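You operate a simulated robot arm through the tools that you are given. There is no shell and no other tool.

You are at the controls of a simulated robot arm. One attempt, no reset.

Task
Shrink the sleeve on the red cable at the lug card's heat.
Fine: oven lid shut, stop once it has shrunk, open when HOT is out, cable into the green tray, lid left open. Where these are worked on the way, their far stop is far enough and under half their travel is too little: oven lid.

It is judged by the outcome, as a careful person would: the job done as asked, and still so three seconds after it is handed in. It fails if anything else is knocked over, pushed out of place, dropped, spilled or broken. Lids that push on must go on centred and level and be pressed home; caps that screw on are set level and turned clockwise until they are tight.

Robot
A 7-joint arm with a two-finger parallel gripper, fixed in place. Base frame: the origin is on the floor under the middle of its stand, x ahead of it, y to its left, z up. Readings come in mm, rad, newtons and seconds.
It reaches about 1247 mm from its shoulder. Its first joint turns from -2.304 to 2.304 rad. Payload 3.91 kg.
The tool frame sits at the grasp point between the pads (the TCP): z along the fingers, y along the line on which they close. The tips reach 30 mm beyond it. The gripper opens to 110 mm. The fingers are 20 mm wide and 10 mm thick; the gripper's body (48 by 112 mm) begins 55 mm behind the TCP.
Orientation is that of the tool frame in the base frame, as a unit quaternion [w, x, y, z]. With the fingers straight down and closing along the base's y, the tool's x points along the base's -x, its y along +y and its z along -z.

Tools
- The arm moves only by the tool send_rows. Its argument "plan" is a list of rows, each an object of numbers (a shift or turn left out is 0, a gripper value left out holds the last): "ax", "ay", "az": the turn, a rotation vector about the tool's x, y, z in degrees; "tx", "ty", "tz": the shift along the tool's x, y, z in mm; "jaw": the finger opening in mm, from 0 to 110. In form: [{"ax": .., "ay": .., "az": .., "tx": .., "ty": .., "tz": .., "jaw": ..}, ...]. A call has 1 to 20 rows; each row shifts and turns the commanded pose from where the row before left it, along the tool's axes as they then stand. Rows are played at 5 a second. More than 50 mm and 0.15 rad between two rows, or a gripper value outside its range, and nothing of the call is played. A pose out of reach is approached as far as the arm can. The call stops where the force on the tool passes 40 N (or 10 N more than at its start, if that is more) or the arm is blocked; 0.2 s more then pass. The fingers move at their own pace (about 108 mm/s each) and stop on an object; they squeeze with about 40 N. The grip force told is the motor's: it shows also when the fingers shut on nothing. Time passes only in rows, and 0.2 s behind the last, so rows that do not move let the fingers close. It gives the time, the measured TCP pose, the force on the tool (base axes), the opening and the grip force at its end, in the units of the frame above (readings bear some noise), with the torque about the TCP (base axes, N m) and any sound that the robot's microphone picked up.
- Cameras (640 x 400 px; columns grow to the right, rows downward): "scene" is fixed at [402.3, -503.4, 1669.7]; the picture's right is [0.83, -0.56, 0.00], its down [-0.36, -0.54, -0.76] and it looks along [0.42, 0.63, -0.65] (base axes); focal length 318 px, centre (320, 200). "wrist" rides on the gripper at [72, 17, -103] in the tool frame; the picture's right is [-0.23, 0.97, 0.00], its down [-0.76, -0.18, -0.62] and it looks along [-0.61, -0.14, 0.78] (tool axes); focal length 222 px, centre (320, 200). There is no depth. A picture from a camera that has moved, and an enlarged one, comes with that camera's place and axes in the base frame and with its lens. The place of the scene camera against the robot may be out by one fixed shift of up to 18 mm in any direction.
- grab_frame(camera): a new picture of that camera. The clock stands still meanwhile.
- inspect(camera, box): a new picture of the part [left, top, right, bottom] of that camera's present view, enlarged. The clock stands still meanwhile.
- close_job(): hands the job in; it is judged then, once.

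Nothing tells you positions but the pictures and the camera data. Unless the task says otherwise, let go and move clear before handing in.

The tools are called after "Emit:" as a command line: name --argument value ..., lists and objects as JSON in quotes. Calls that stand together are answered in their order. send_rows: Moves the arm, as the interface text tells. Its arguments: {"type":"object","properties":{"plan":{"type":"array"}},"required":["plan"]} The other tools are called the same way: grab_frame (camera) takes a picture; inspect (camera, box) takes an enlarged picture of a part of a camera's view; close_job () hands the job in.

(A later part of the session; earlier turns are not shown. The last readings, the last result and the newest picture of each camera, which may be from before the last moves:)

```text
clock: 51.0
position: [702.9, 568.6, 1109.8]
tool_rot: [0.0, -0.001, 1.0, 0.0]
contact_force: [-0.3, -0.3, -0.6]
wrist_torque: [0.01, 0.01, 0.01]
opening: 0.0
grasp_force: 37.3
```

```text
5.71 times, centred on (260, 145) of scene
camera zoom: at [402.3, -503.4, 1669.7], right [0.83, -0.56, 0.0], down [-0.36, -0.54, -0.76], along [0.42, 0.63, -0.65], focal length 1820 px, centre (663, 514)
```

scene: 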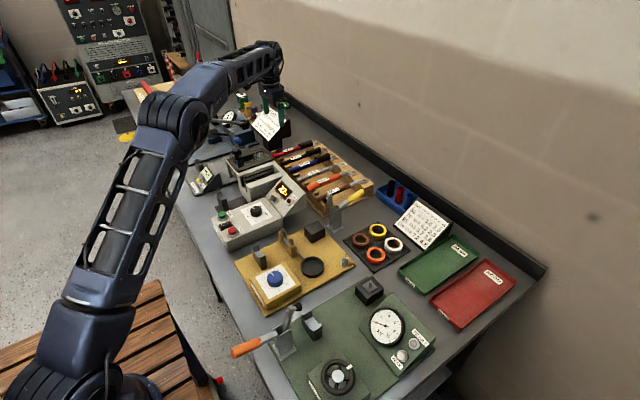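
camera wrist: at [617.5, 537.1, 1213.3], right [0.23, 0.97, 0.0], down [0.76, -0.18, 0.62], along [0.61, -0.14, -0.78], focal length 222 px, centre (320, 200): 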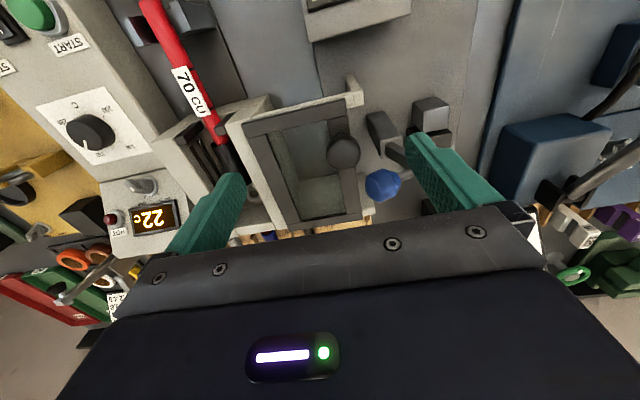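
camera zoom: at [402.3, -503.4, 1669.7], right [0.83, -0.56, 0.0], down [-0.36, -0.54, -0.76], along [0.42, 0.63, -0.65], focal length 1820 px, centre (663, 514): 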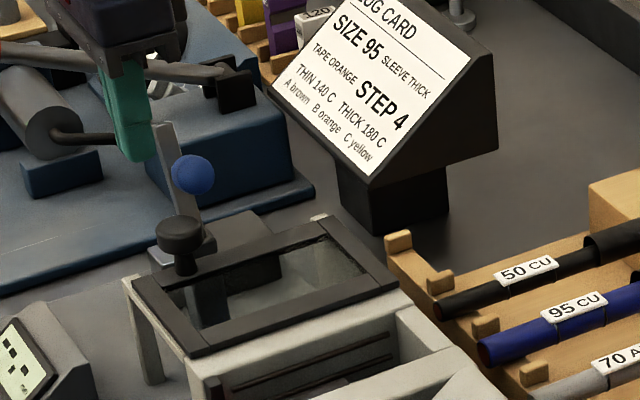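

The ball and its lever bar (top ≈1080) stay clear of the planned descent. I lower the closed fingers to TCP z≈1046 beside the knob.

Emit:
send_rows --plan '[{"tz": 15}, {"tz": 15}, {"tz": 15}, {"tz": 10}, {"tz": 9}, {"tz": 0}]'

Emit:
inspect --camera "scene" --box '[220, 110, 300, 180]'

Emit:
inspect --camera "wrist" --box '[250, 100, 410, 220]'

```text
clock: 52.4
position: [705.2, 568.1, 1044.2]
tool_rot: [0.0, 0.001, 1.0, 0.0]
contact_force: [-0.4, 0.1, -0.1]
wrist_torque: [-0.05, -0.02, -0.01]
opening: 0.0
grasp_force: 37.6
```

```text
5.71 times, centred on (260, 145) of scene
camera zoom: at [402.3, -503.4, 1669.7], right [0.83, -0.56, 0.0], down [-0.36, -0.54, -0.76], along [0.42, 0.63, -0.65], focal length 1820 px, centre (663, 514)
```

zoom: 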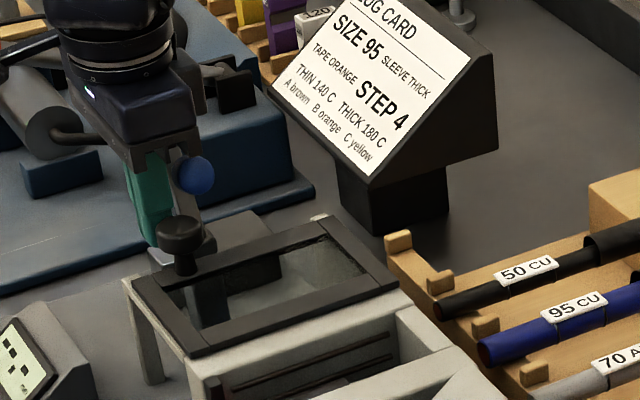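

```text
3.33 times, centred on (330, 160) of wrist
camera zoom: at [632.3, 583.7, 1148.2], right [0.23, 0.97, 0.0], down [0.76, -0.18, 0.62], along [0.61, -0.14, -0.78], focal length 740 px, centre (287, 333)
```

zoom: 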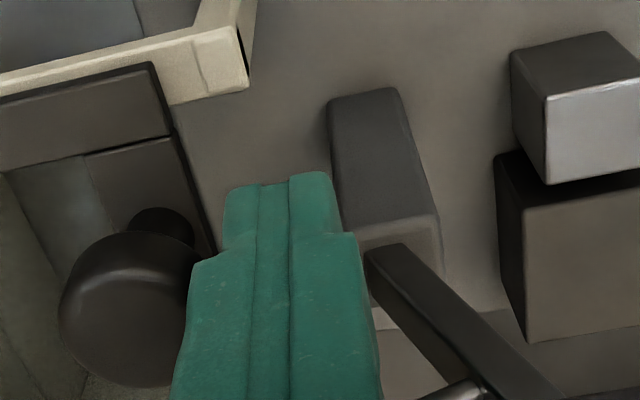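

No contact so far, with the fingers just on the +y side of the knob. I push the lid toward −y.

Emit:
send_rows --plan '[{"ty": -4}, {"ty": -5}, {"ty": -6}, {"ty": -8}, {"ty": -8}, {"ty": -8}, {"ty": -8}, {"ty": -8}, {"ty": -8}]'

Emit:
inspect --camera "scene" --box '[220, 130, 300, 200]'

```text
clock: 54.4
position: [703.7, 505.5, 1044.5]
tool_rot: [0.0, 0.0, 1.0, 0.0]
contact_force: [0.2, -0.5, 0.0]
wrist_torque: [0.0, 0.01, 0.0]
opening: 0.0
grasp_force: 37.5
```

```text
5.71 times, centred on (260, 165) of scene
camera zoom: at [402.3, -503.4, 1669.7], right [0.83, -0.56, 0.0], down [-0.36, -0.54, -0.76], along [0.42, 0.63, -0.65], focal length 1820 px, centre (663, 400)
```

zoom: 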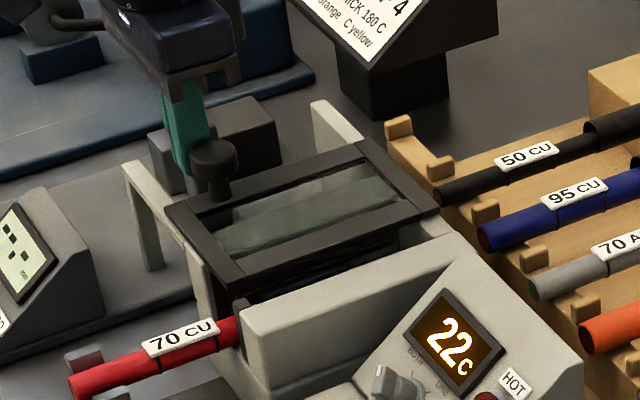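

The lid slides freely and is about half-way. I keep pushing toward its far stop.

Emit:
send_rows --plan '[{"ty": -8}, {"ty": -8}, {"ty": -8}, {"ty": -8}, {"ty": -5}, {"ty": -4}, {"ty": -3}, {"ty": -3}]'

Emit:
inspect --camera "scene" --box '[220, 130, 300, 200]'

```text
clock: 56.2
position: [703.3, 463.8, 1044.4]
tool_rot: [0.003, -0.001, 1.0, 0.004]
contact_force: [7.8, 16.5, -9.1]
wrist_torque: [0.37, -0.07, 0.14]
opening: 0.2
grasp_force: 37.2
stopped in row 8: the force on the tool passed its limit at 44 N (the readings are from after the stop); the commanded pose is now the measured one
```

```text
5.71 times, centred on (260, 165) of scene
camera zoom: at [402.3, -503.4, 1669.7], right [0.83, -0.56, 0.0], down [-0.36, -0.54, -0.76], along [0.42, 0.63, -0.65], focal length 1820 px, centre (663, 400)
```

zoom: 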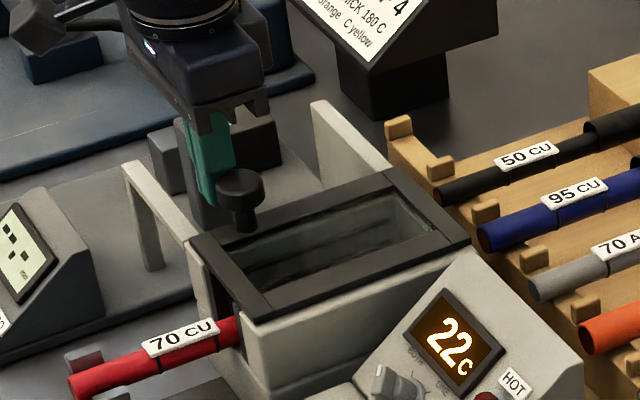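

The lid hit its far stop at 44 N and covers the chamber. I back off, rise, and go above the START button.

Emit:
send_rows --plan '[{"ty": 4}, {"ty": 6}, {"tz": -30}, {"tz": -40}, {"tx": 29.6, "ty": -34}, {"tx": 29.6, "ty": -34}, {"tx": 29.6, "ty": -34}, {"tx": 29.6, "ty": -34}, {"tx": 29.6, "ty": -34}, {"tz": 30}, {"tz": 30}]'

Emit:
grab_frame --camera "wrist"

Emit:
inspect --camera "scene" --box '[205, 130, 305, 240]'

```text
clock: 58.6
position: [552.1, 300.4, 1053.7]
tool_rot: [0.0, -0.001, 1.0, 0.002]
contact_force: [-0.2, -0.2, -0.7]
wrist_torque: [0.03, 0.03, 0.03]
opening: 0.0
grasp_force: 38.0
```

```text
taken
camera wrist: at [479.6, 316.5, 1157.7], right [0.23, 0.97, 0.01], down [0.76, -0.18, 0.62], along [0.61, -0.14, -0.78], focal length 222 px, centre (320, 200)
```

wrist: 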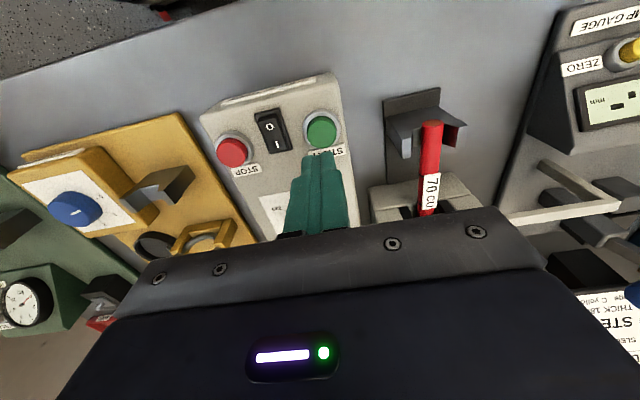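

```text
3.64 times, centred on (255, 185) of scene
camera zoom: at [402.3, -503.4, 1669.7], right [0.83, -0.56, 0.0], down [-0.36, -0.54, -0.76], along [0.42, 0.63, -0.65], focal length 1158 px, centre (556, 254)
```

zoom: 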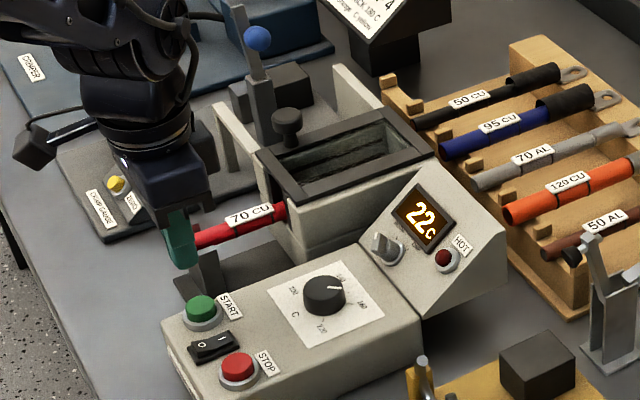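

START is directly under the fingers at about (553.5, 301.5). I lower and press it.

Emit:
send_rows --plan '[{"tx": -2, "ty": 1, "tz": 20}, {"tz": 20}, {"tz": 10}, {"tz": 3}, {"tz": 3}, {"tz": 2}, {"tz": 2}]'

Emit:
inspect --camera "scene" --box '[205, 180, 295, 250]'

```text
clock: 60.2
position: [558.1, 303.1, 994.8]
tool_rot: [0.002, -0.001, 1.0, 0.003]
contact_force: [-6.5, -8.3, 20.0]
wrist_torque: [-0.19, 0.2, 0.0]
opening: 0.0
grasp_force: 38.0
heard: click
```

```text
5.71 times, centred on (250, 215) of scene
camera zoom: at [402.3, -503.4, 1669.7], right [0.83, -0.56, 0.0], down [-0.36, -0.54, -0.76], along [0.42, 0.63, -0.65], focal length 1820 px, centre (720, 114)
```

zoom: 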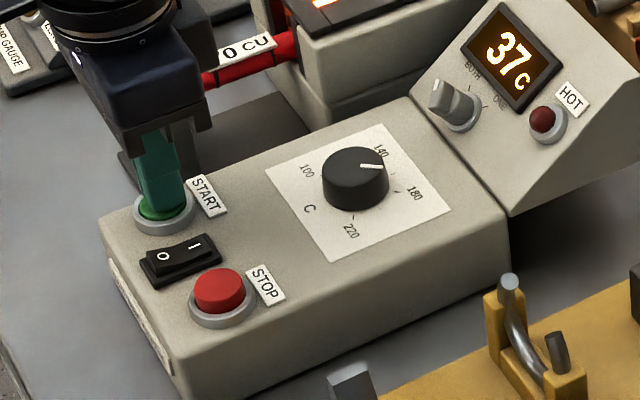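

The oven clicked on and is heating quickly (37C). I move over to hover above STOP, ready, and watch the sleeve.

Emit:
send_rows --plan '[{"tz": -20}, {"ty": -43, "tz": -5}, {"ty": -43}]'

Emit:
inspect --camera "scene" --box '[215, 145, 305, 235]'

Emit:
inspect --camera "scene" --box '[240, 145, 285, 190]'

```text
clock: 61.0
position: [558.3, 216.7, 1016.7]
tool_rot: [0.002, -0.002, 1.0, 0.002]
contact_force: [-0.5, -0.1, -0.9]
wrist_torque: [-0.03, -0.01, -0.01]
opening: 0.1
grasp_force: 37.3
```

```text
4.44 times, centred on (260, 190) of scene
camera zoom: at [402.3, -503.4, 1669.7], right [0.83, -0.56, 0.0], down [-0.36, -0.54, -0.76], along [0.42, 0.63, -0.65], focal length 1416 px, centre (587, 244)
```

zoom: 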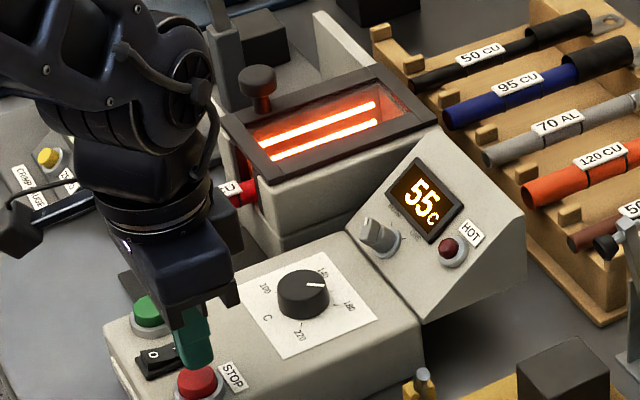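

```text
8.89 times, centred on (262, 168) of scene
camera zoom: at [402.3, -503.4, 1669.7], right [0.83, -0.56, 0.0], down [-0.36, -0.54, -0.76], along [0.42, 0.63, -0.65], focal length 2831 px, centre (831, 489)
```

zoom: 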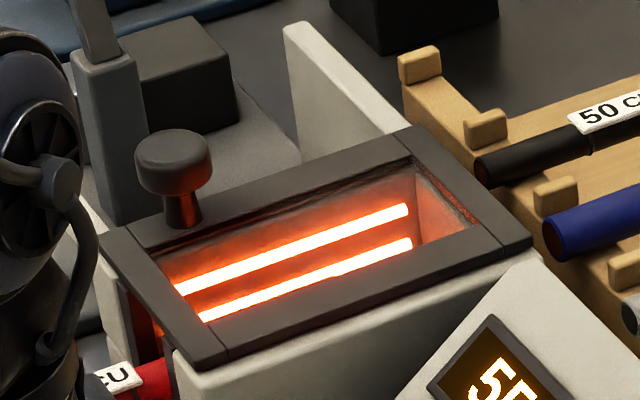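

The sleeve isn't visible from the scene camera, so I raise the wrist camera above STOP to see it through the lid's glass.

Emit:
send_rows --plan '[{"tz": -45}, {"tz": -45}, {"tz": -45}, {"tz": -30}]'

Emit:
grab_frame --camera "wrist"

Emit:
inspect --camera "wrist" --box '[390, 110, 510, 220]'

Emit:
inspect --camera "scene" --box '[240, 145, 310, 205]'

```text
clock: 62.0
position: [559.1, 217.5, 1183.8]
tool_rot: [0.001, -0.002, 1.0, 0.004]
contact_force: [-0.2, 0.1, -0.1]
wrist_torque: [-0.01, 0.01, 0.0]
opening: 0.2
grasp_force: 37.7
```

```text
taken
camera wrist: at [485.4, 233.3, 1287.8], right [0.22, 0.97, 0.01], down [0.76, -0.18, 0.62], along [0.61, -0.14, -0.78], focal length 222 px, centre (320, 200)
```

wrist: 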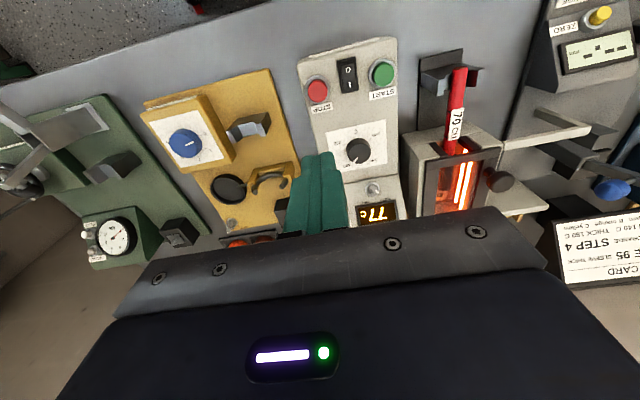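

```text
3.64 times, centred on (450, 165) of wrist
camera zoom: at [485.4, 233.3, 1287.8], right [0.22, 0.97, 0.01], down [0.76, -0.18, 0.62], along [0.61, -0.14, -0.78], focal length 808 px, centre (-153, 327)
```

zoom: 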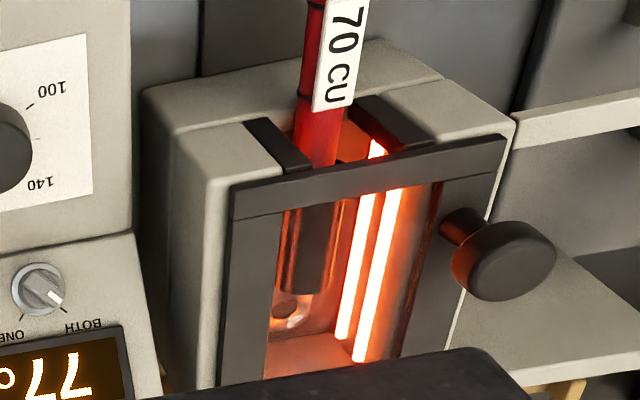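

```text
6.67 times, centred on (275, 175) of scene
camera zoom: at [402.3, -503.4, 1669.7], right [0.83, -0.56, 0.0], down [-0.36, -0.54, -0.76], along [0.42, 0.63, -0.65], focal length 2123 px, centre (620, 367)
```

zoom: 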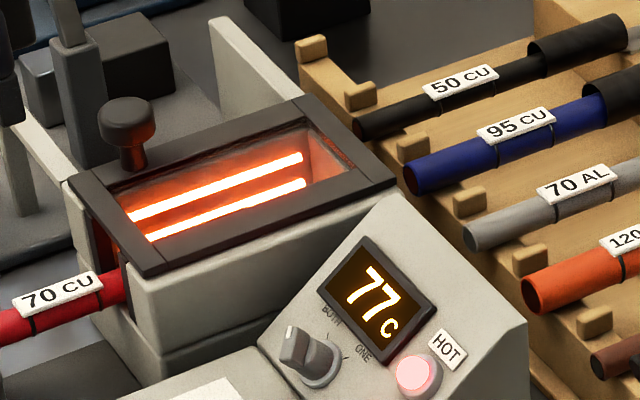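

I can see the sleeve through the glass from here; it's at 77C with HOT lit. I wait and watch in short steps.

Emit:
send_rows --plan '[{"tz": 0}, {"tz": 0}, {"tz": 0}, {"tz": 0}, {"tz": 0}, {"tz": 0}, {"tz": 0}, {"tz": 0}, {"tz": 0}]'

Emit:
inspect --camera "wrist" --box '[390, 110, 510, 220]'

Emit:
inspect --camera "scene" --box '[240, 145, 310, 205]'

```text
clock: 64.0
position: [557.3, 217.9, 1183.5]
tool_rot: [0.001, -0.001, 1.0, 0.003]
contact_force: [-0.6, -0.4, 0.2]
wrist_torque: [-0.04, -0.01, 0.01]
opening: 0.0
grasp_force: 37.7
```

```text
3.64 times, centred on (450, 165) of wrist
camera zoom: at [485.2, 233.2, 1287.6], right [0.23, 0.97, 0.01], down [0.76, -0.18, 0.62], along [0.61, -0.14, -0.78], focal length 808 px, centre (-153, 327)
```

zoom: 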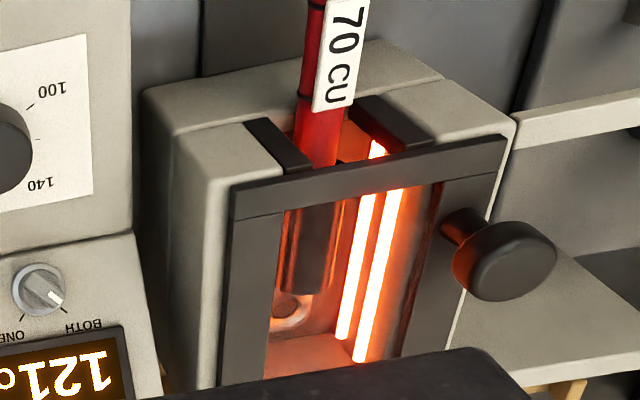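

```text
6.67 times, centred on (275, 175) of scene
camera zoom: at [402.3, -503.4, 1669.7], right [0.83, -0.56, 0.0], down [-0.36, -0.54, -0.76], along [0.42, 0.63, -0.65], focal length 2123 px, centre (620, 367)
```

zoom: 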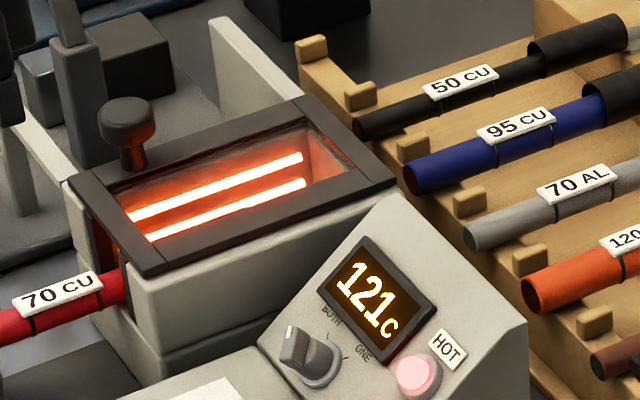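

121C, sleeve still at its original diameter. I keep waiting.

Emit:
send_rows --plan '[{"tz": 0}, {"tz": 0}, {"tz": 0}, {"tz": 0}, {"tz": 0}, {"tz": 0}, {"tz": 0}, {"tz": 0}, {"tz": 0}, {"tz": 0}, {"tz": 0}, {"tz": 0}]'

Emit:
inspect --camera "wrist" --box '[390, 110, 510, 220]'

Emit:
inspect --camera "scene" --box '[240, 145, 310, 205]'

```text
clock: 66.6
position: [559.1, 219.8, 1183.0]
tool_rot: [0.001, -0.001, 1.0, 0.003]
contact_force: [-1.2, -0.3, -0.2]
wrist_torque: [0.03, 0.01, 0.02]
opening: 0.0
grasp_force: 38.2
```

```text
3.64 times, centred on (450, 165) of wrist
camera zoom: at [485.2, 233.2, 1287.6], right [0.23, 0.97, 0.01], down [0.76, -0.18, 0.62], along [0.61, -0.14, -0.78], focal length 808 px, centre (-153, 327)
```

zoom: 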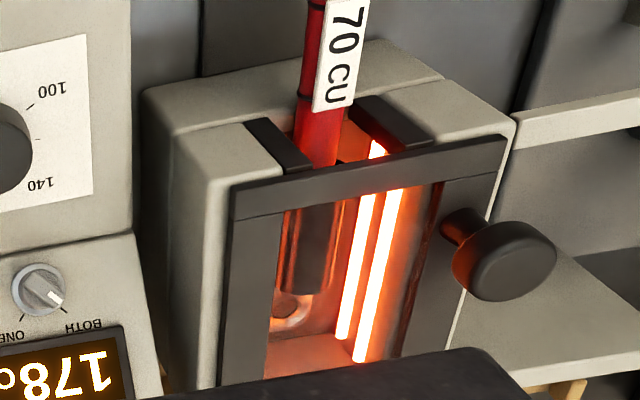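

```text
6.67 times, centred on (275, 175) of scene
camera zoom: at [402.3, -503.4, 1669.7], right [0.83, -0.56, 0.0], down [-0.36, -0.54, -0.76], along [0.42, 0.63, -0.65], focal length 2123 px, centre (620, 367)
```

zoom: 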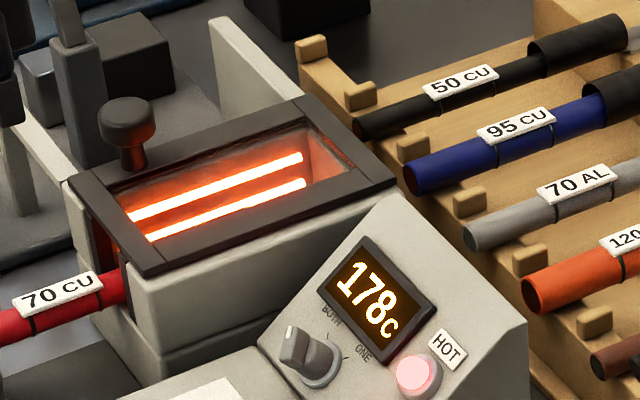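

178C; no shrinkage yet. I wait in one-second steps now.

Emit:
send_rows --plan '[{"tz": 0}, {"tz": 0}, {"tz": 0}, {"tz": 0}]'

Emit:
inspect --camera "wrist" --box '[400, 130, 490, 220]'

Emit:
inspect --camera "scene" --box '[240, 145, 310, 205]'

```text
clock: 67.6
position: [558.8, 218.3, 1183.4]
tool_rot: [0.003, -0.001, 1.0, 0.003]
contact_force: [-0.1, -0.1, 0.0]
wrist_torque: [-0.01, 0.01, 0.01]
opening: 0.2
grasp_force: 37.4
```

```text
4.44 times, centred on (445, 175) of wrist
camera zoom: at [485.2, 233.2, 1287.6], right [0.23, 0.97, 0.01], down [0.76, -0.18, 0.62], along [0.61, -0.14, -0.78], focal length 987 px, centre (-236, 311)
```

zoom: 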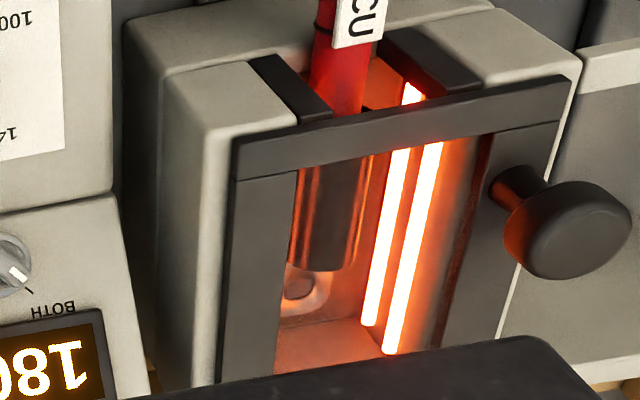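

```text
6.67 times, centred on (275, 175) of scene
camera zoom: at [402.3, -503.4, 1669.7], right [0.83, -0.56, 0.0], down [-0.36, -0.54, -0.76], along [0.42, 0.63, -0.65], focal length 2123 px, centre (620, 367)
```

zoom: 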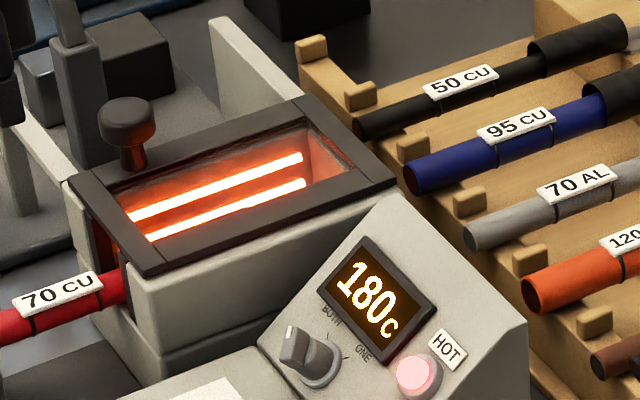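

The display holds exactly 180C. I keep watching the sleeve second by second.

Emit:
send_rows --plan '[{"tz": 0}, {"tz": 0}, {"tz": 0}, {"tz": 0}]'

Emit:
inspect --camera "wrist" --box '[400, 130, 490, 220]'

Emit:
send_rows --plan '[{"tz": 0}, {"tz": 0}, {"tz": 0}, {"tz": 0}]'

Emit:
inspect --camera "wrist" --box '[400, 130, 490, 220]'

```text
clock: 68.6
position: [558.4, 218.7, 1183.2]
tool_rot: [0.002, -0.001, 1.0, 0.003]
contact_force: [0.1, -0.3, 0.2]
wrist_torque: [0.01, -0.03, 0.02]
opening: 0.0
grasp_force: 37.3
```

```text
4.44 times, centred on (445, 175) of wrist
camera zoom: at [485.2, 233.2, 1287.6], right [0.23, 0.97, 0.01], down [0.76, -0.18, 0.62], along [0.61, -0.14, -0.78], focal length 987 px, centre (-236, 311)
```

zoom: 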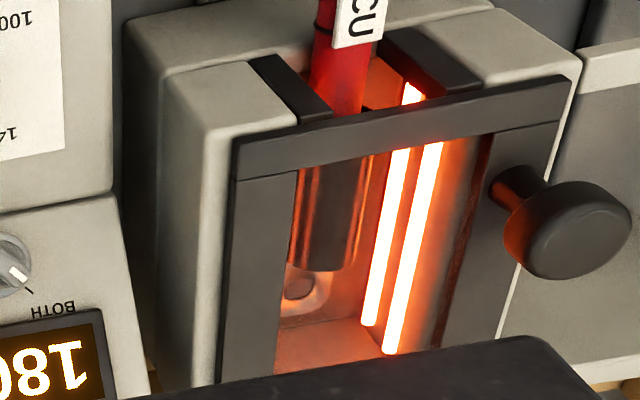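

```text
clock: 69.6
position: [558.9, 218.9, 1183.2]
tool_rot: [0.001, -0.001, 1.0, 0.002]
contact_force: [-0.7, -0.1, 0.2]
wrist_torque: [0.01, 0.0, -0.01]
opening: 0.1
grasp_force: 37.6
```

```text
4.44 times, centred on (445, 175) of wrist
camera zoom: at [485.2, 233.2, 1287.6], right [0.23, 0.97, 0.01], down [0.76, -0.18, 0.62], along [0.61, -0.14, -0.78], focal length 987 px, centre (-236, 311)
```

zoom: 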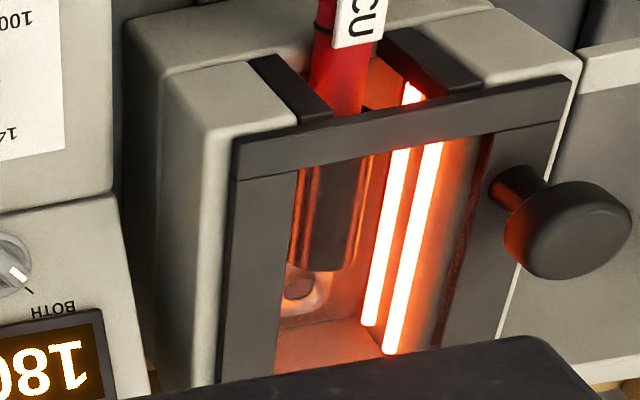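

Emit:
send_rows --plan '[{"tz": 0}, {"tz": 0}, {"tz": 0}, {"tz": 0}]'

Emit:
inspect --camera "wrist" --box '[400, 130, 490, 220]'

Emit:
send_rows --plan '[{"tz": 0}, {"tz": 0}, {"tz": 0}, {"tz": 0}]'

Emit:
inspect --camera "wrist" --box '[400, 130, 490, 220]'

```text
clock: 70.6
position: [559.4, 217.0, 1184.0]
tool_rot: [0.002, 0.0, 1.0, 0.003]
contact_force: [-0.3, -0.5, 0.3]
wrist_torque: [0.0, 0.02, -0.01]
opening: 0.0
grasp_force: 37.7
```

```text
4.44 times, centred on (445, 175) of wrist
camera zoom: at [485.2, 233.2, 1287.6], right [0.23, 0.97, 0.01], down [0.76, -0.18, 0.62], along [0.61, -0.14, -0.78], focal length 987 px, centre (-236, 311)
```

zoom: 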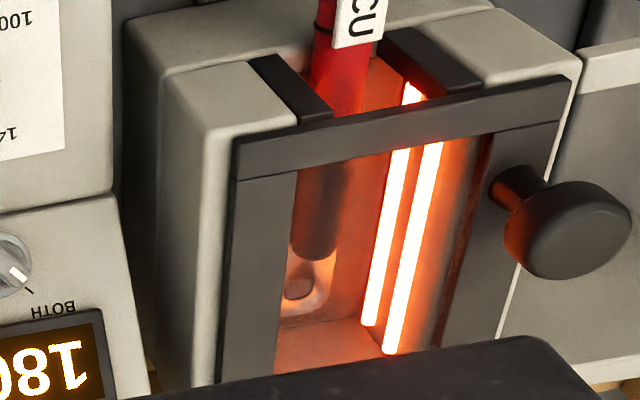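

```text
clock: 71.6
position: [559.9, 218.1, 1184.1]
tool_rot: [0.002, 0.0, 1.0, 0.002]
contact_force: [0.0, -0.3, 0.2]
wrist_torque: [0.01, -0.03, -0.04]
opening: 0.0
grasp_force: 37.8
```

```text
4.44 times, centred on (445, 175) of wrist
camera zoom: at [485.2, 233.2, 1287.6], right [0.23, 0.97, 0.01], down [0.76, -0.18, 0.62], along [0.61, -0.14, -0.78], focal length 987 px, centre (-236, 311)
```

zoom: 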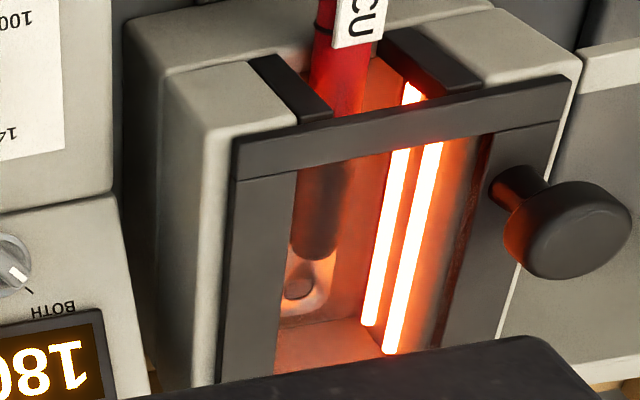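

The sleeve has shrunk (narrower, matte, unchanged now between two views). I go down and press STOP at once.

Emit:
send_rows --plan '[{"tx": 4, "ty": -3, "tz": 46}, {"tz": 46}, {"tz": 46}, {"tz": 40}, {"tz": 5}, {"tz": 3}, {"tz": 3}, {"tz": 2}]'

Emit:
inspect --camera "scene" --box '[205, 145, 305, 245]'

```text
clock: 73.4
position: [553.2, 215.2, 994.5]
tool_rot: [0.002, -0.001, 1.0, 0.004]
contact_force: [-4.4, -1.2, 25.4]
wrist_torque: [0.0, 0.16, -0.03]
opening: 0.1
grasp_force: 38.4
heard: click
```

```text
4.00 times, centred on (255, 195) of scene
camera zoom: at [402.3, -503.4, 1669.7], right [0.83, -0.56, 0.0], down [-0.36, -0.54, -0.76], along [0.42, 0.63, -0.65], focal length 1274 px, centre (580, 220)
```

zoom: 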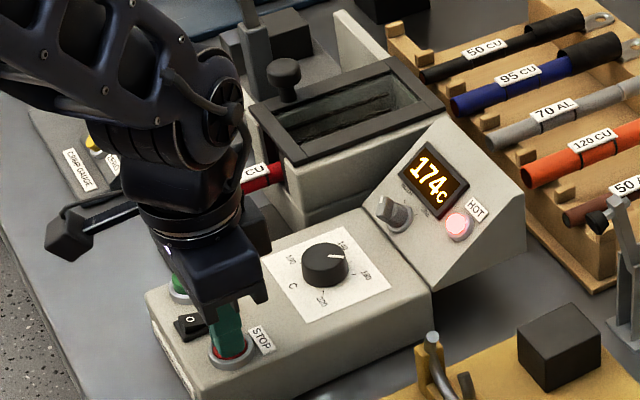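

STOP clicked; the heaters are dark and it's cooling (174C), HOT still lit. I rise and wait for HOT to go out.

Emit:
send_rows --plan '[{"tz": -20}, {"tz": -45}, {"tz": -45}, {"tz": -45}, {"tz": -30}, {"tz": 0}, {"tz": 0}, {"tz": 0}, {"tz": 0}, {"tz": 0}]'

Emit:
inspect --camera "wrist" --box '[390, 110, 510, 220]'

Emit:
inspect --camera "scene" --box '[240, 145, 310, 205]'

Emit:
grab_frame --camera "scene"

```text
clock: 75.6
position: [554.9, 212.5, 1176.4]
tool_rot: [0.002, -0.001, 1.0, 0.002]
contact_force: [0.6, 0.5, 0.4]
wrist_torque: [0.02, 0.02, 0.02]
opening: 0.0
grasp_force: 37.8
```

```text
3.64 times, centred on (450, 165) of wrist
camera zoom: at [480.9, 226.9, 1281.3], right [0.23, 0.97, 0.01], down [0.76, -0.18, 0.62], along [0.61, -0.14, -0.78], focal length 808 px, centre (-153, 327)
```

zoom: 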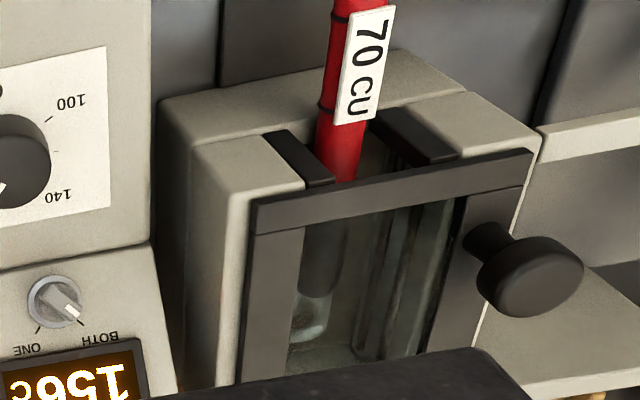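

```text
6.67 times, centred on (275, 175) of scene
camera zoom: at [402.3, -503.4, 1669.7], right [0.83, -0.56, 0.0], down [-0.36, -0.54, -0.76], along [0.42, 0.63, -0.65], focal length 2123 px, centre (620, 367)
```

zoom: 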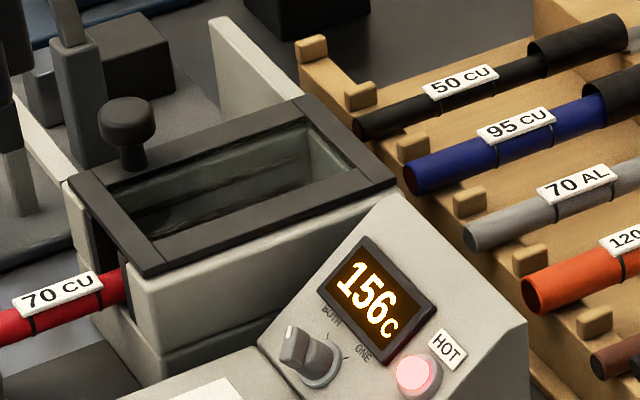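

```text
taken
```

scene: 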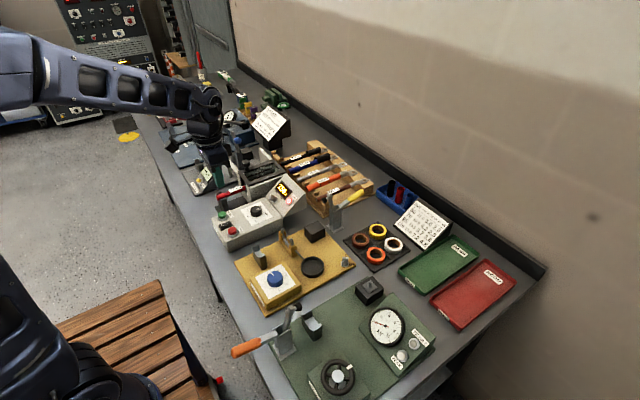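

It's cooling at about 8C/s. Meanwhile I fly over to survey the green PASS tray, near (1032, −188) by the scene picture.

Emit:
send_rows --plan '[{"tx": -20, "ty": -17, "tz": -5}, {"tx": -35, "ty": -31}, {"tx": -35, "ty": -31}, {"tx": -35, "ty": -31}, {"tx": -35, "ty": -31}, {"tx": -35, "ty": -31}, {"tx": -35, "ty": -31}, {"tx": -35, "ty": -31}, {"tx": -35, "ty": -31}, {"tx": -35, "ty": -31}, {"tx": -35, "ty": -31}, {"tx": -35, "ty": -31}, {"tx": -20, "ty": -17, "jaw": 110}, {"tz": 0}]'

Emit:
grab_frame --camera "wrist"

Emit:
inspect --camera "scene" --box '[240, 145, 310, 205]'

```text
clock: 78.6
position: [978.1, -161.5, 1183.8]
tool_rot: [0.002, -0.001, 1.0, 0.002]
contact_force: [0.0, -0.1, 0.6]
wrist_torque: [0.0, -0.02, 0.0]
opening: 110.2
grasp_force: 0.0
```

```text
taken
camera wrist: at [906.0, -147.1, 1288.0], right [0.22, 0.97, 0.01], down [0.76, -0.18, 0.62], along [0.61, -0.14, -0.78], focal length 222 px, centre (320, 200)
```

wrist: 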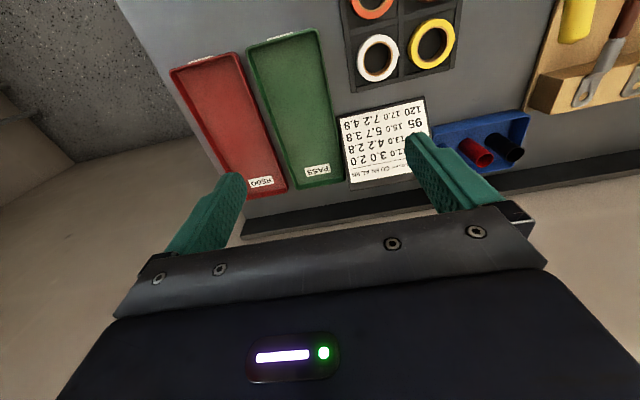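

```text
6.67 times, centred on (275, 175) of scene
camera zoom: at [402.3, -503.4, 1669.7], right [0.83, -0.56, 0.0], down [-0.36, -0.54, -0.76], along [0.42, 0.63, -0.65], focal length 2123 px, centre (620, 367)
```

zoom: 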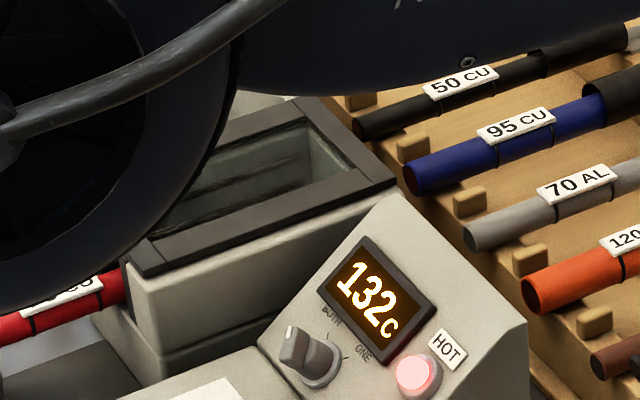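

Emit:
inspect --camera "wrist" --box '[150, 10, 370, 210]'

Emit:
inspect --camera "scene" --box '[380, 220, 540, 340]'

```text
2.00 times, centred on (260, 110) of wrist
camera zoom: at [906.0, -147.1, 1288.0], right [0.22, 0.97, 0.01], down [0.76, -0.18, 0.62], along [0.61, -0.14, -0.78], focal length 444 px, centre (440, 380)
```

zoom: 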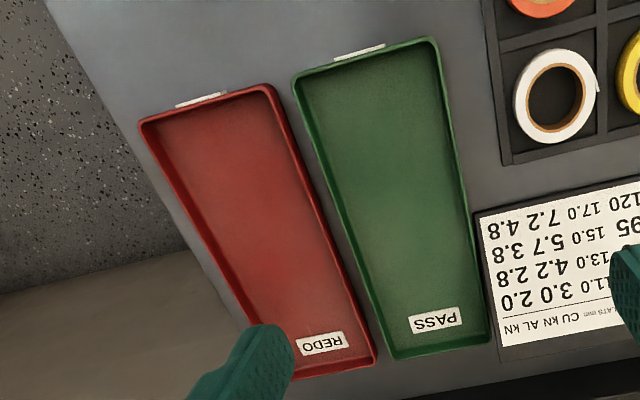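

```text
3.33 times, centred on (460, 280) of scene
camera zoom: at [402.3, -503.4, 1669.7], right [0.83, -0.56, 0.0], down [-0.36, -0.54, -0.76], along [0.42, 0.63, -0.65], focal length 1062 px, centre (-147, -67)
```

zoom: 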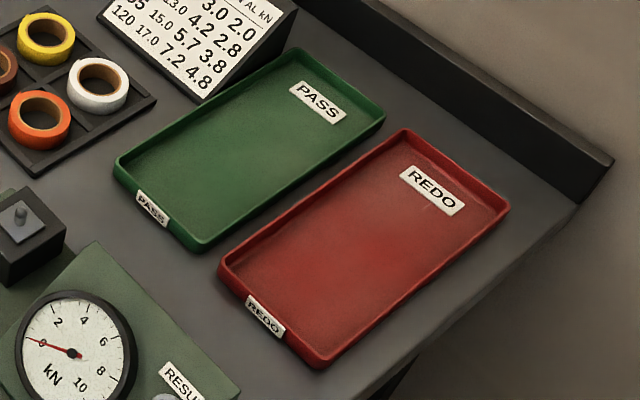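

The tray's rim spans about x 912–1154, y −252…−151; the cable is 231 mm long, so it will have to lie slightly diagonal. I take a closer look at the tray while the oven cools.

Emit:
send_rows --plan '[{"tx": 12, "ty": -10, "tz": 25}, {"tx": 12, "ty": -10, "tz": 25}, {"tx": 11, "ty": -10, "tz": 30}, {"tz": 0}]'

Emit:
grab_frame --camera "wrist"

Emit:
inspect --camera "wrist" --box '[240, 20, 400, 220]'

Emit:
inspect --camera "scene" --box '[240, 145, 310, 205]'

```text
clock: 79.6
position: [947.5, -190.9, 1102.4]
tool_rot: [0.002, -0.001, 1.0, 0.003]
contact_force: [-0.1, -0.1, -0.7]
wrist_torque: [0.03, -0.02, 0.0]
opening: 109.9
grasp_force: 0.0
```

```text
taken
camera wrist: at [874.1, -175.1, 1206.7], right [0.23, 0.97, 0.01], down [0.76, -0.18, 0.62], along [0.61, -0.14, -0.78], focal length 222 px, centre (320, 200)
```

wrist: 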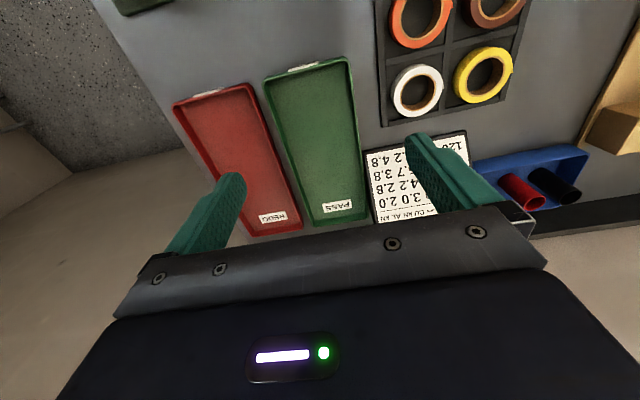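

```text
2.00 times, centred on (320, 120) of wrist
camera zoom: at [874.1, -175.1, 1206.7], right [0.23, 0.97, 0.01], down [0.76, -0.18, 0.62], along [0.61, -0.14, -0.78], focal length 444 px, centre (320, 360)
```

zoom: 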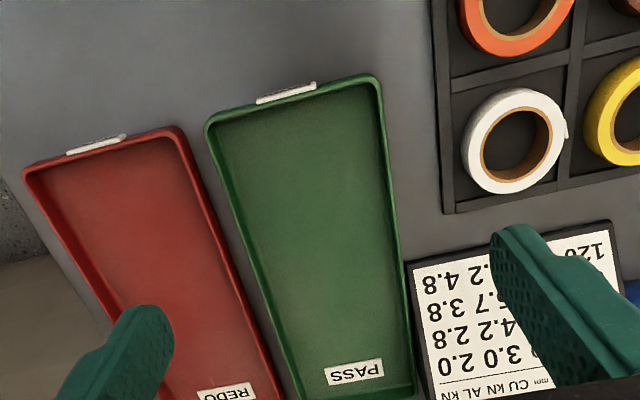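

```text
6.67 times, centred on (275, 175) of scene
camera zoom: at [402.3, -503.4, 1669.7], right [0.83, -0.56, 0.0], down [-0.36, -0.54, -0.76], along [0.42, 0.63, -0.65], focal length 2123 px, centre (620, 367)
```

zoom: 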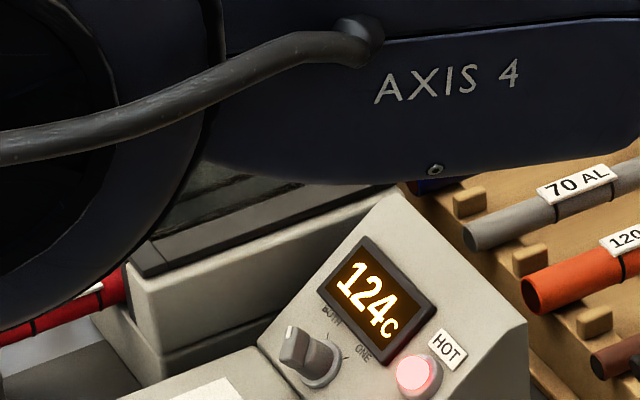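

The tray is well located (rim ≈912–1152 in x, −250…−150 in y, rim z≈925). The oven still shows HOT at 124C, so I return with closed fingers to above the lid's −y side of the knob and wait there.

Emit:
send_rows --plan '[{"tz": -30, "jaw": 0}, {"tz": -30}, {"tx": 17, "ty": 42}, {"tx": 17, "ty": 43}, {"tx": 17, "ty": 43}, {"tx": 17, "ty": 43}, {"tx": 17, "ty": 43}, {"tx": 17, "ty": 43}, {"tx": 17, "ty": 43}, {"tx": 17, "ty": 43}, {"tx": 17, "ty": 43}, {"tx": 17, "ty": 43}, {"tx": 17, "ty": 43}, {"tx": 17, "ty": 43}, {"tx": 17, "ty": 43}, {"tx": 17, "ty": 41}, {"tz": 0}]'

Emit:
grab_frame --camera "wrist"

Emit:
inspect --camera "scene" --box '[240, 145, 310, 205]'

```text
clock: 83.2
position: [708.0, 407.1, 1163.0]
tool_rot: [0.0, -0.001, 1.0, 0.003]
contact_force: [0.4, 0.3, 0.0]
wrist_torque: [0.04, -0.02, -0.01]
opening: 0.0
grasp_force: 37.9
```

```text
taken
camera wrist: at [634.8, 423.3, 1267.3], right [0.23, 0.97, 0.01], down [0.76, -0.18, 0.62], along [0.61, -0.14, -0.78], focal length 222 px, centre (320, 200)
```

wrist: 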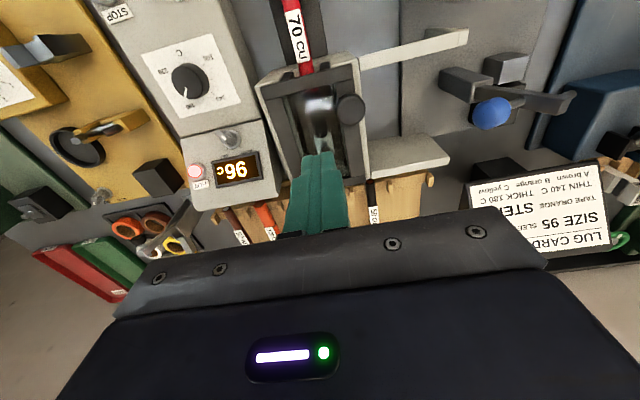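

```text
6.67 times, centred on (275, 175) of scene
camera zoom: at [402.3, -503.4, 1669.7], right [0.83, -0.56, 0.0], down [-0.36, -0.54, -0.76], along [0.42, 0.63, -0.65], focal length 2123 px, centre (620, 367)
```

zoom: 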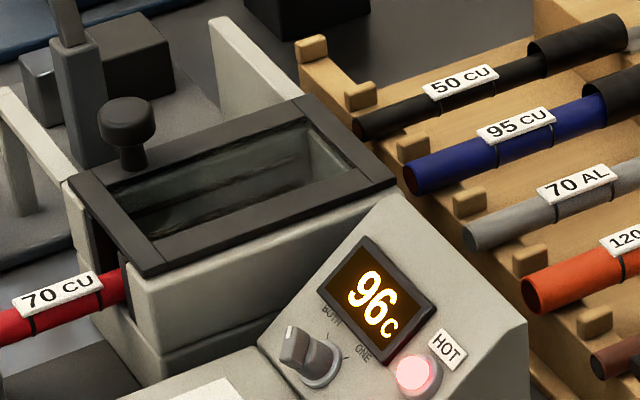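

It's at 96C, HOT still on. I check the sleeve through the glass and wait further.

Emit:
inspect --camera "wrist" --box '[250, 20, 400, 180]'

Emit:
send_rows --plan '[{"tz": 0}, {"tz": 0}, {"tz": 0}, {"tz": 0}, {"tz": 0}, {"tz": 0}, {"tz": 0}, {"tz": 0}, {"tz": 0}, {"tz": 0}, {"tz": 0}, {"tz": 0}, {"tz": 0}, {"tz": 0}, {"tz": 0}, {"tz": 0}, {"tz": 0}, {"tz": 0}]'

Emit:
inspect --camera "scene" --box '[240, 145, 310, 205]'

```text
2.50 times, centred on (325, 100) of wrist
camera zoom: at [634.8, 423.3, 1267.3], right [0.23, 0.97, 0.01], down [0.76, -0.18, 0.62], along [0.61, -0.14, -0.78], focal length 555 px, centre (308, 450)
```

zoom: 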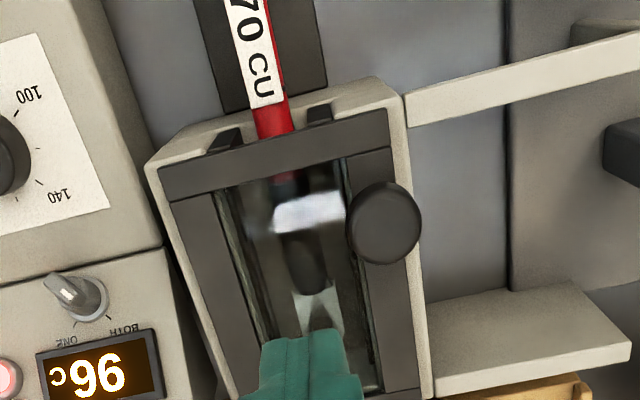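

```text
clock: 87.0
position: [708.5, 408.1, 1162.4]
tool_rot: [0.001, -0.001, 1.0, 0.003]
contact_force: [0.3, 0.1, -0.6]
wrist_torque: [-0.01, -0.02, -0.04]
opening: 0.2
grasp_force: 37.8
```

```text
6.67 times, centred on (275, 175) of scene
camera zoom: at [402.3, -503.4, 1669.7], right [0.83, -0.56, 0.0], down [-0.36, -0.54, -0.76], along [0.42, 0.63, -0.65], focal length 2123 px, centre (620, 367)
```

zoom: 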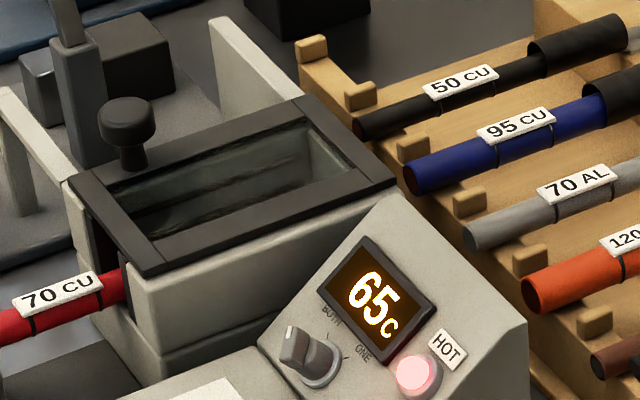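

Emit:
send_rows --plan '[{"tz": 0}, {"tz": 0}, {"tz": 0}, {"tz": 0}, {"tz": 0}, {"tz": 0}, {"tz": 0}, {"tz": 0}, {"tz": 0}, {"tz": 0}]'

Emit:
inspect --camera "scene" --box '[240, 145, 310, 205]'

```text
clock: 89.2
position: [708.0, 406.7, 1162.7]
tool_rot: [0.002, 0.0, 1.0, 0.002]
contact_force: [1.3, 0.1, -0.5]
wrist_torque: [-0.02, 0.01, -0.01]
opening: 0.1
grasp_force: 37.8
```

```text
6.67 times, centred on (275, 175) of scene
camera zoom: at [402.3, -503.4, 1669.7], right [0.83, -0.56, 0.0], down [-0.36, -0.54, -0.76], along [0.42, 0.63, -0.65], focal length 2123 px, centre (620, 367)
```

zoom: 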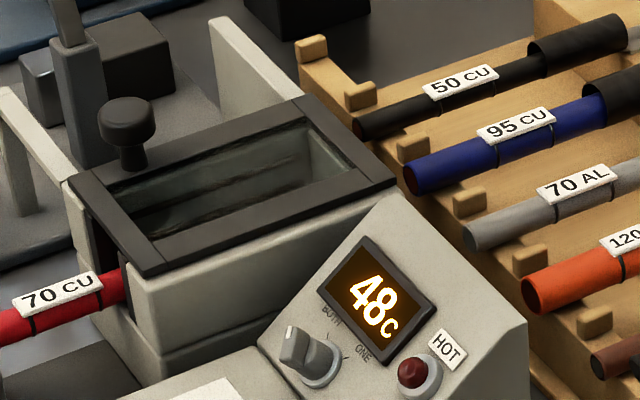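

HOT is out (48C). I lower the closed fingers on the −y side of the knob and push the lid open toward +y.

Emit:
send_rows --plan '[{"tz": 30}, {"tz": 30}, {"tz": 30}, {"tz": 18}, {"tz": 9}, {"ty": 4}, {"ty": 5}, {"ty": 6}, {"ty": 8}, {"ty": 8}, {"ty": 8}]'

Emit:
inspect --camera "scene" --box '[220, 120, 300, 200]'

```text
clock: 91.6
position: [705.1, 447.9, 1046.2]
tool_rot: [0.001, -0.002, 1.0, 0.003]
contact_force: [0.2, 0.3, -0.7]
wrist_torque: [0.02, 0.01, 0.02]
opening: 0.1
grasp_force: 37.4
```

```text
5.00 times, centred on (260, 160) of scene
camera zoom: at [402.3, -503.4, 1669.7], right [0.83, -0.56, 0.0], down [-0.36, -0.54, -0.76], along [0.42, 0.63, -0.65], focal length 1592 px, centre (620, 400)
```

zoom: 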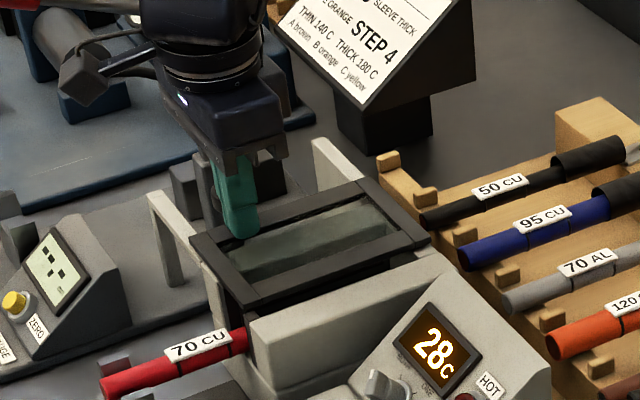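

The lid is moving. I continue to its open stop.

Emit:
send_rows --plan '[{"ty": 8}, {"ty": 8}, {"ty": 8}, {"ty": 8}, {"ty": 8}, {"ty": 7}, {"ty": 6}, {"ty": 4}, {"ty": 3}, {"ty": 3}, {"ty": 2}]'

Emit:
inspect --camera "scene" --box '[220, 120, 300, 200]'

```text
clock: 94.0
position: [703.7, 510.4, 1047.0]
tool_rot: [0.002, -0.002, 1.0, 0.003]
contact_force: [0.8, -0.2, -1.0]
wrist_torque: [-0.03, -0.01, -0.03]
opening: 0.0
grasp_force: 37.4
```

```text
5.00 times, centred on (260, 160) of scene
camera zoom: at [402.3, -503.4, 1669.7], right [0.83, -0.56, 0.0], down [-0.36, -0.54, -0.76], along [0.42, 0.63, -0.65], focal length 1592 px, centre (620, 400)
```

zoom: 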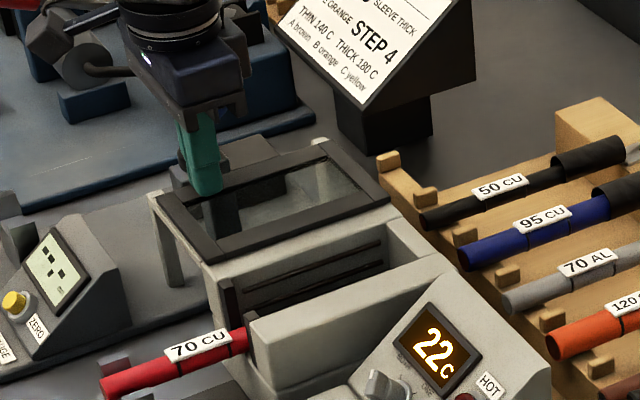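

Almost fully open (knob ≈535). I push the last millimetres to the stop.

Emit:
send_rows --plan '[{"ty": 2}, {"ty": 2}, {"ty": 2}]'

Emit:
inspect --camera "scene" --box '[220, 120, 300, 200]'

```text
clock: 94.8
position: [705.9, 516.0, 1046.6]
tool_rot: [0.001, 0.0, 1.0, 0.0]
contact_force: [-6.6, -29.0, -3.4]
wrist_torque: [-0.54, 0.12, -0.08]
opening: 0.0
grasp_force: 37.6
```

```text
5.00 times, centred on (260, 160) of scene
camera zoom: at [402.3, -503.4, 1669.7], right [0.83, -0.56, 0.0], down [-0.36, -0.54, -0.76], along [0.42, 0.63, -0.65], focal length 1592 px, centre (620, 400)
```

zoom: 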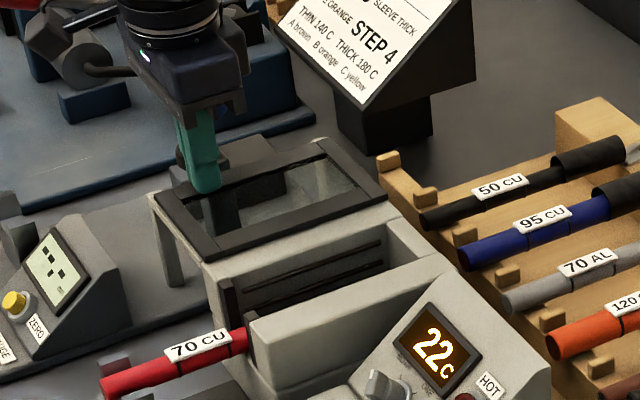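

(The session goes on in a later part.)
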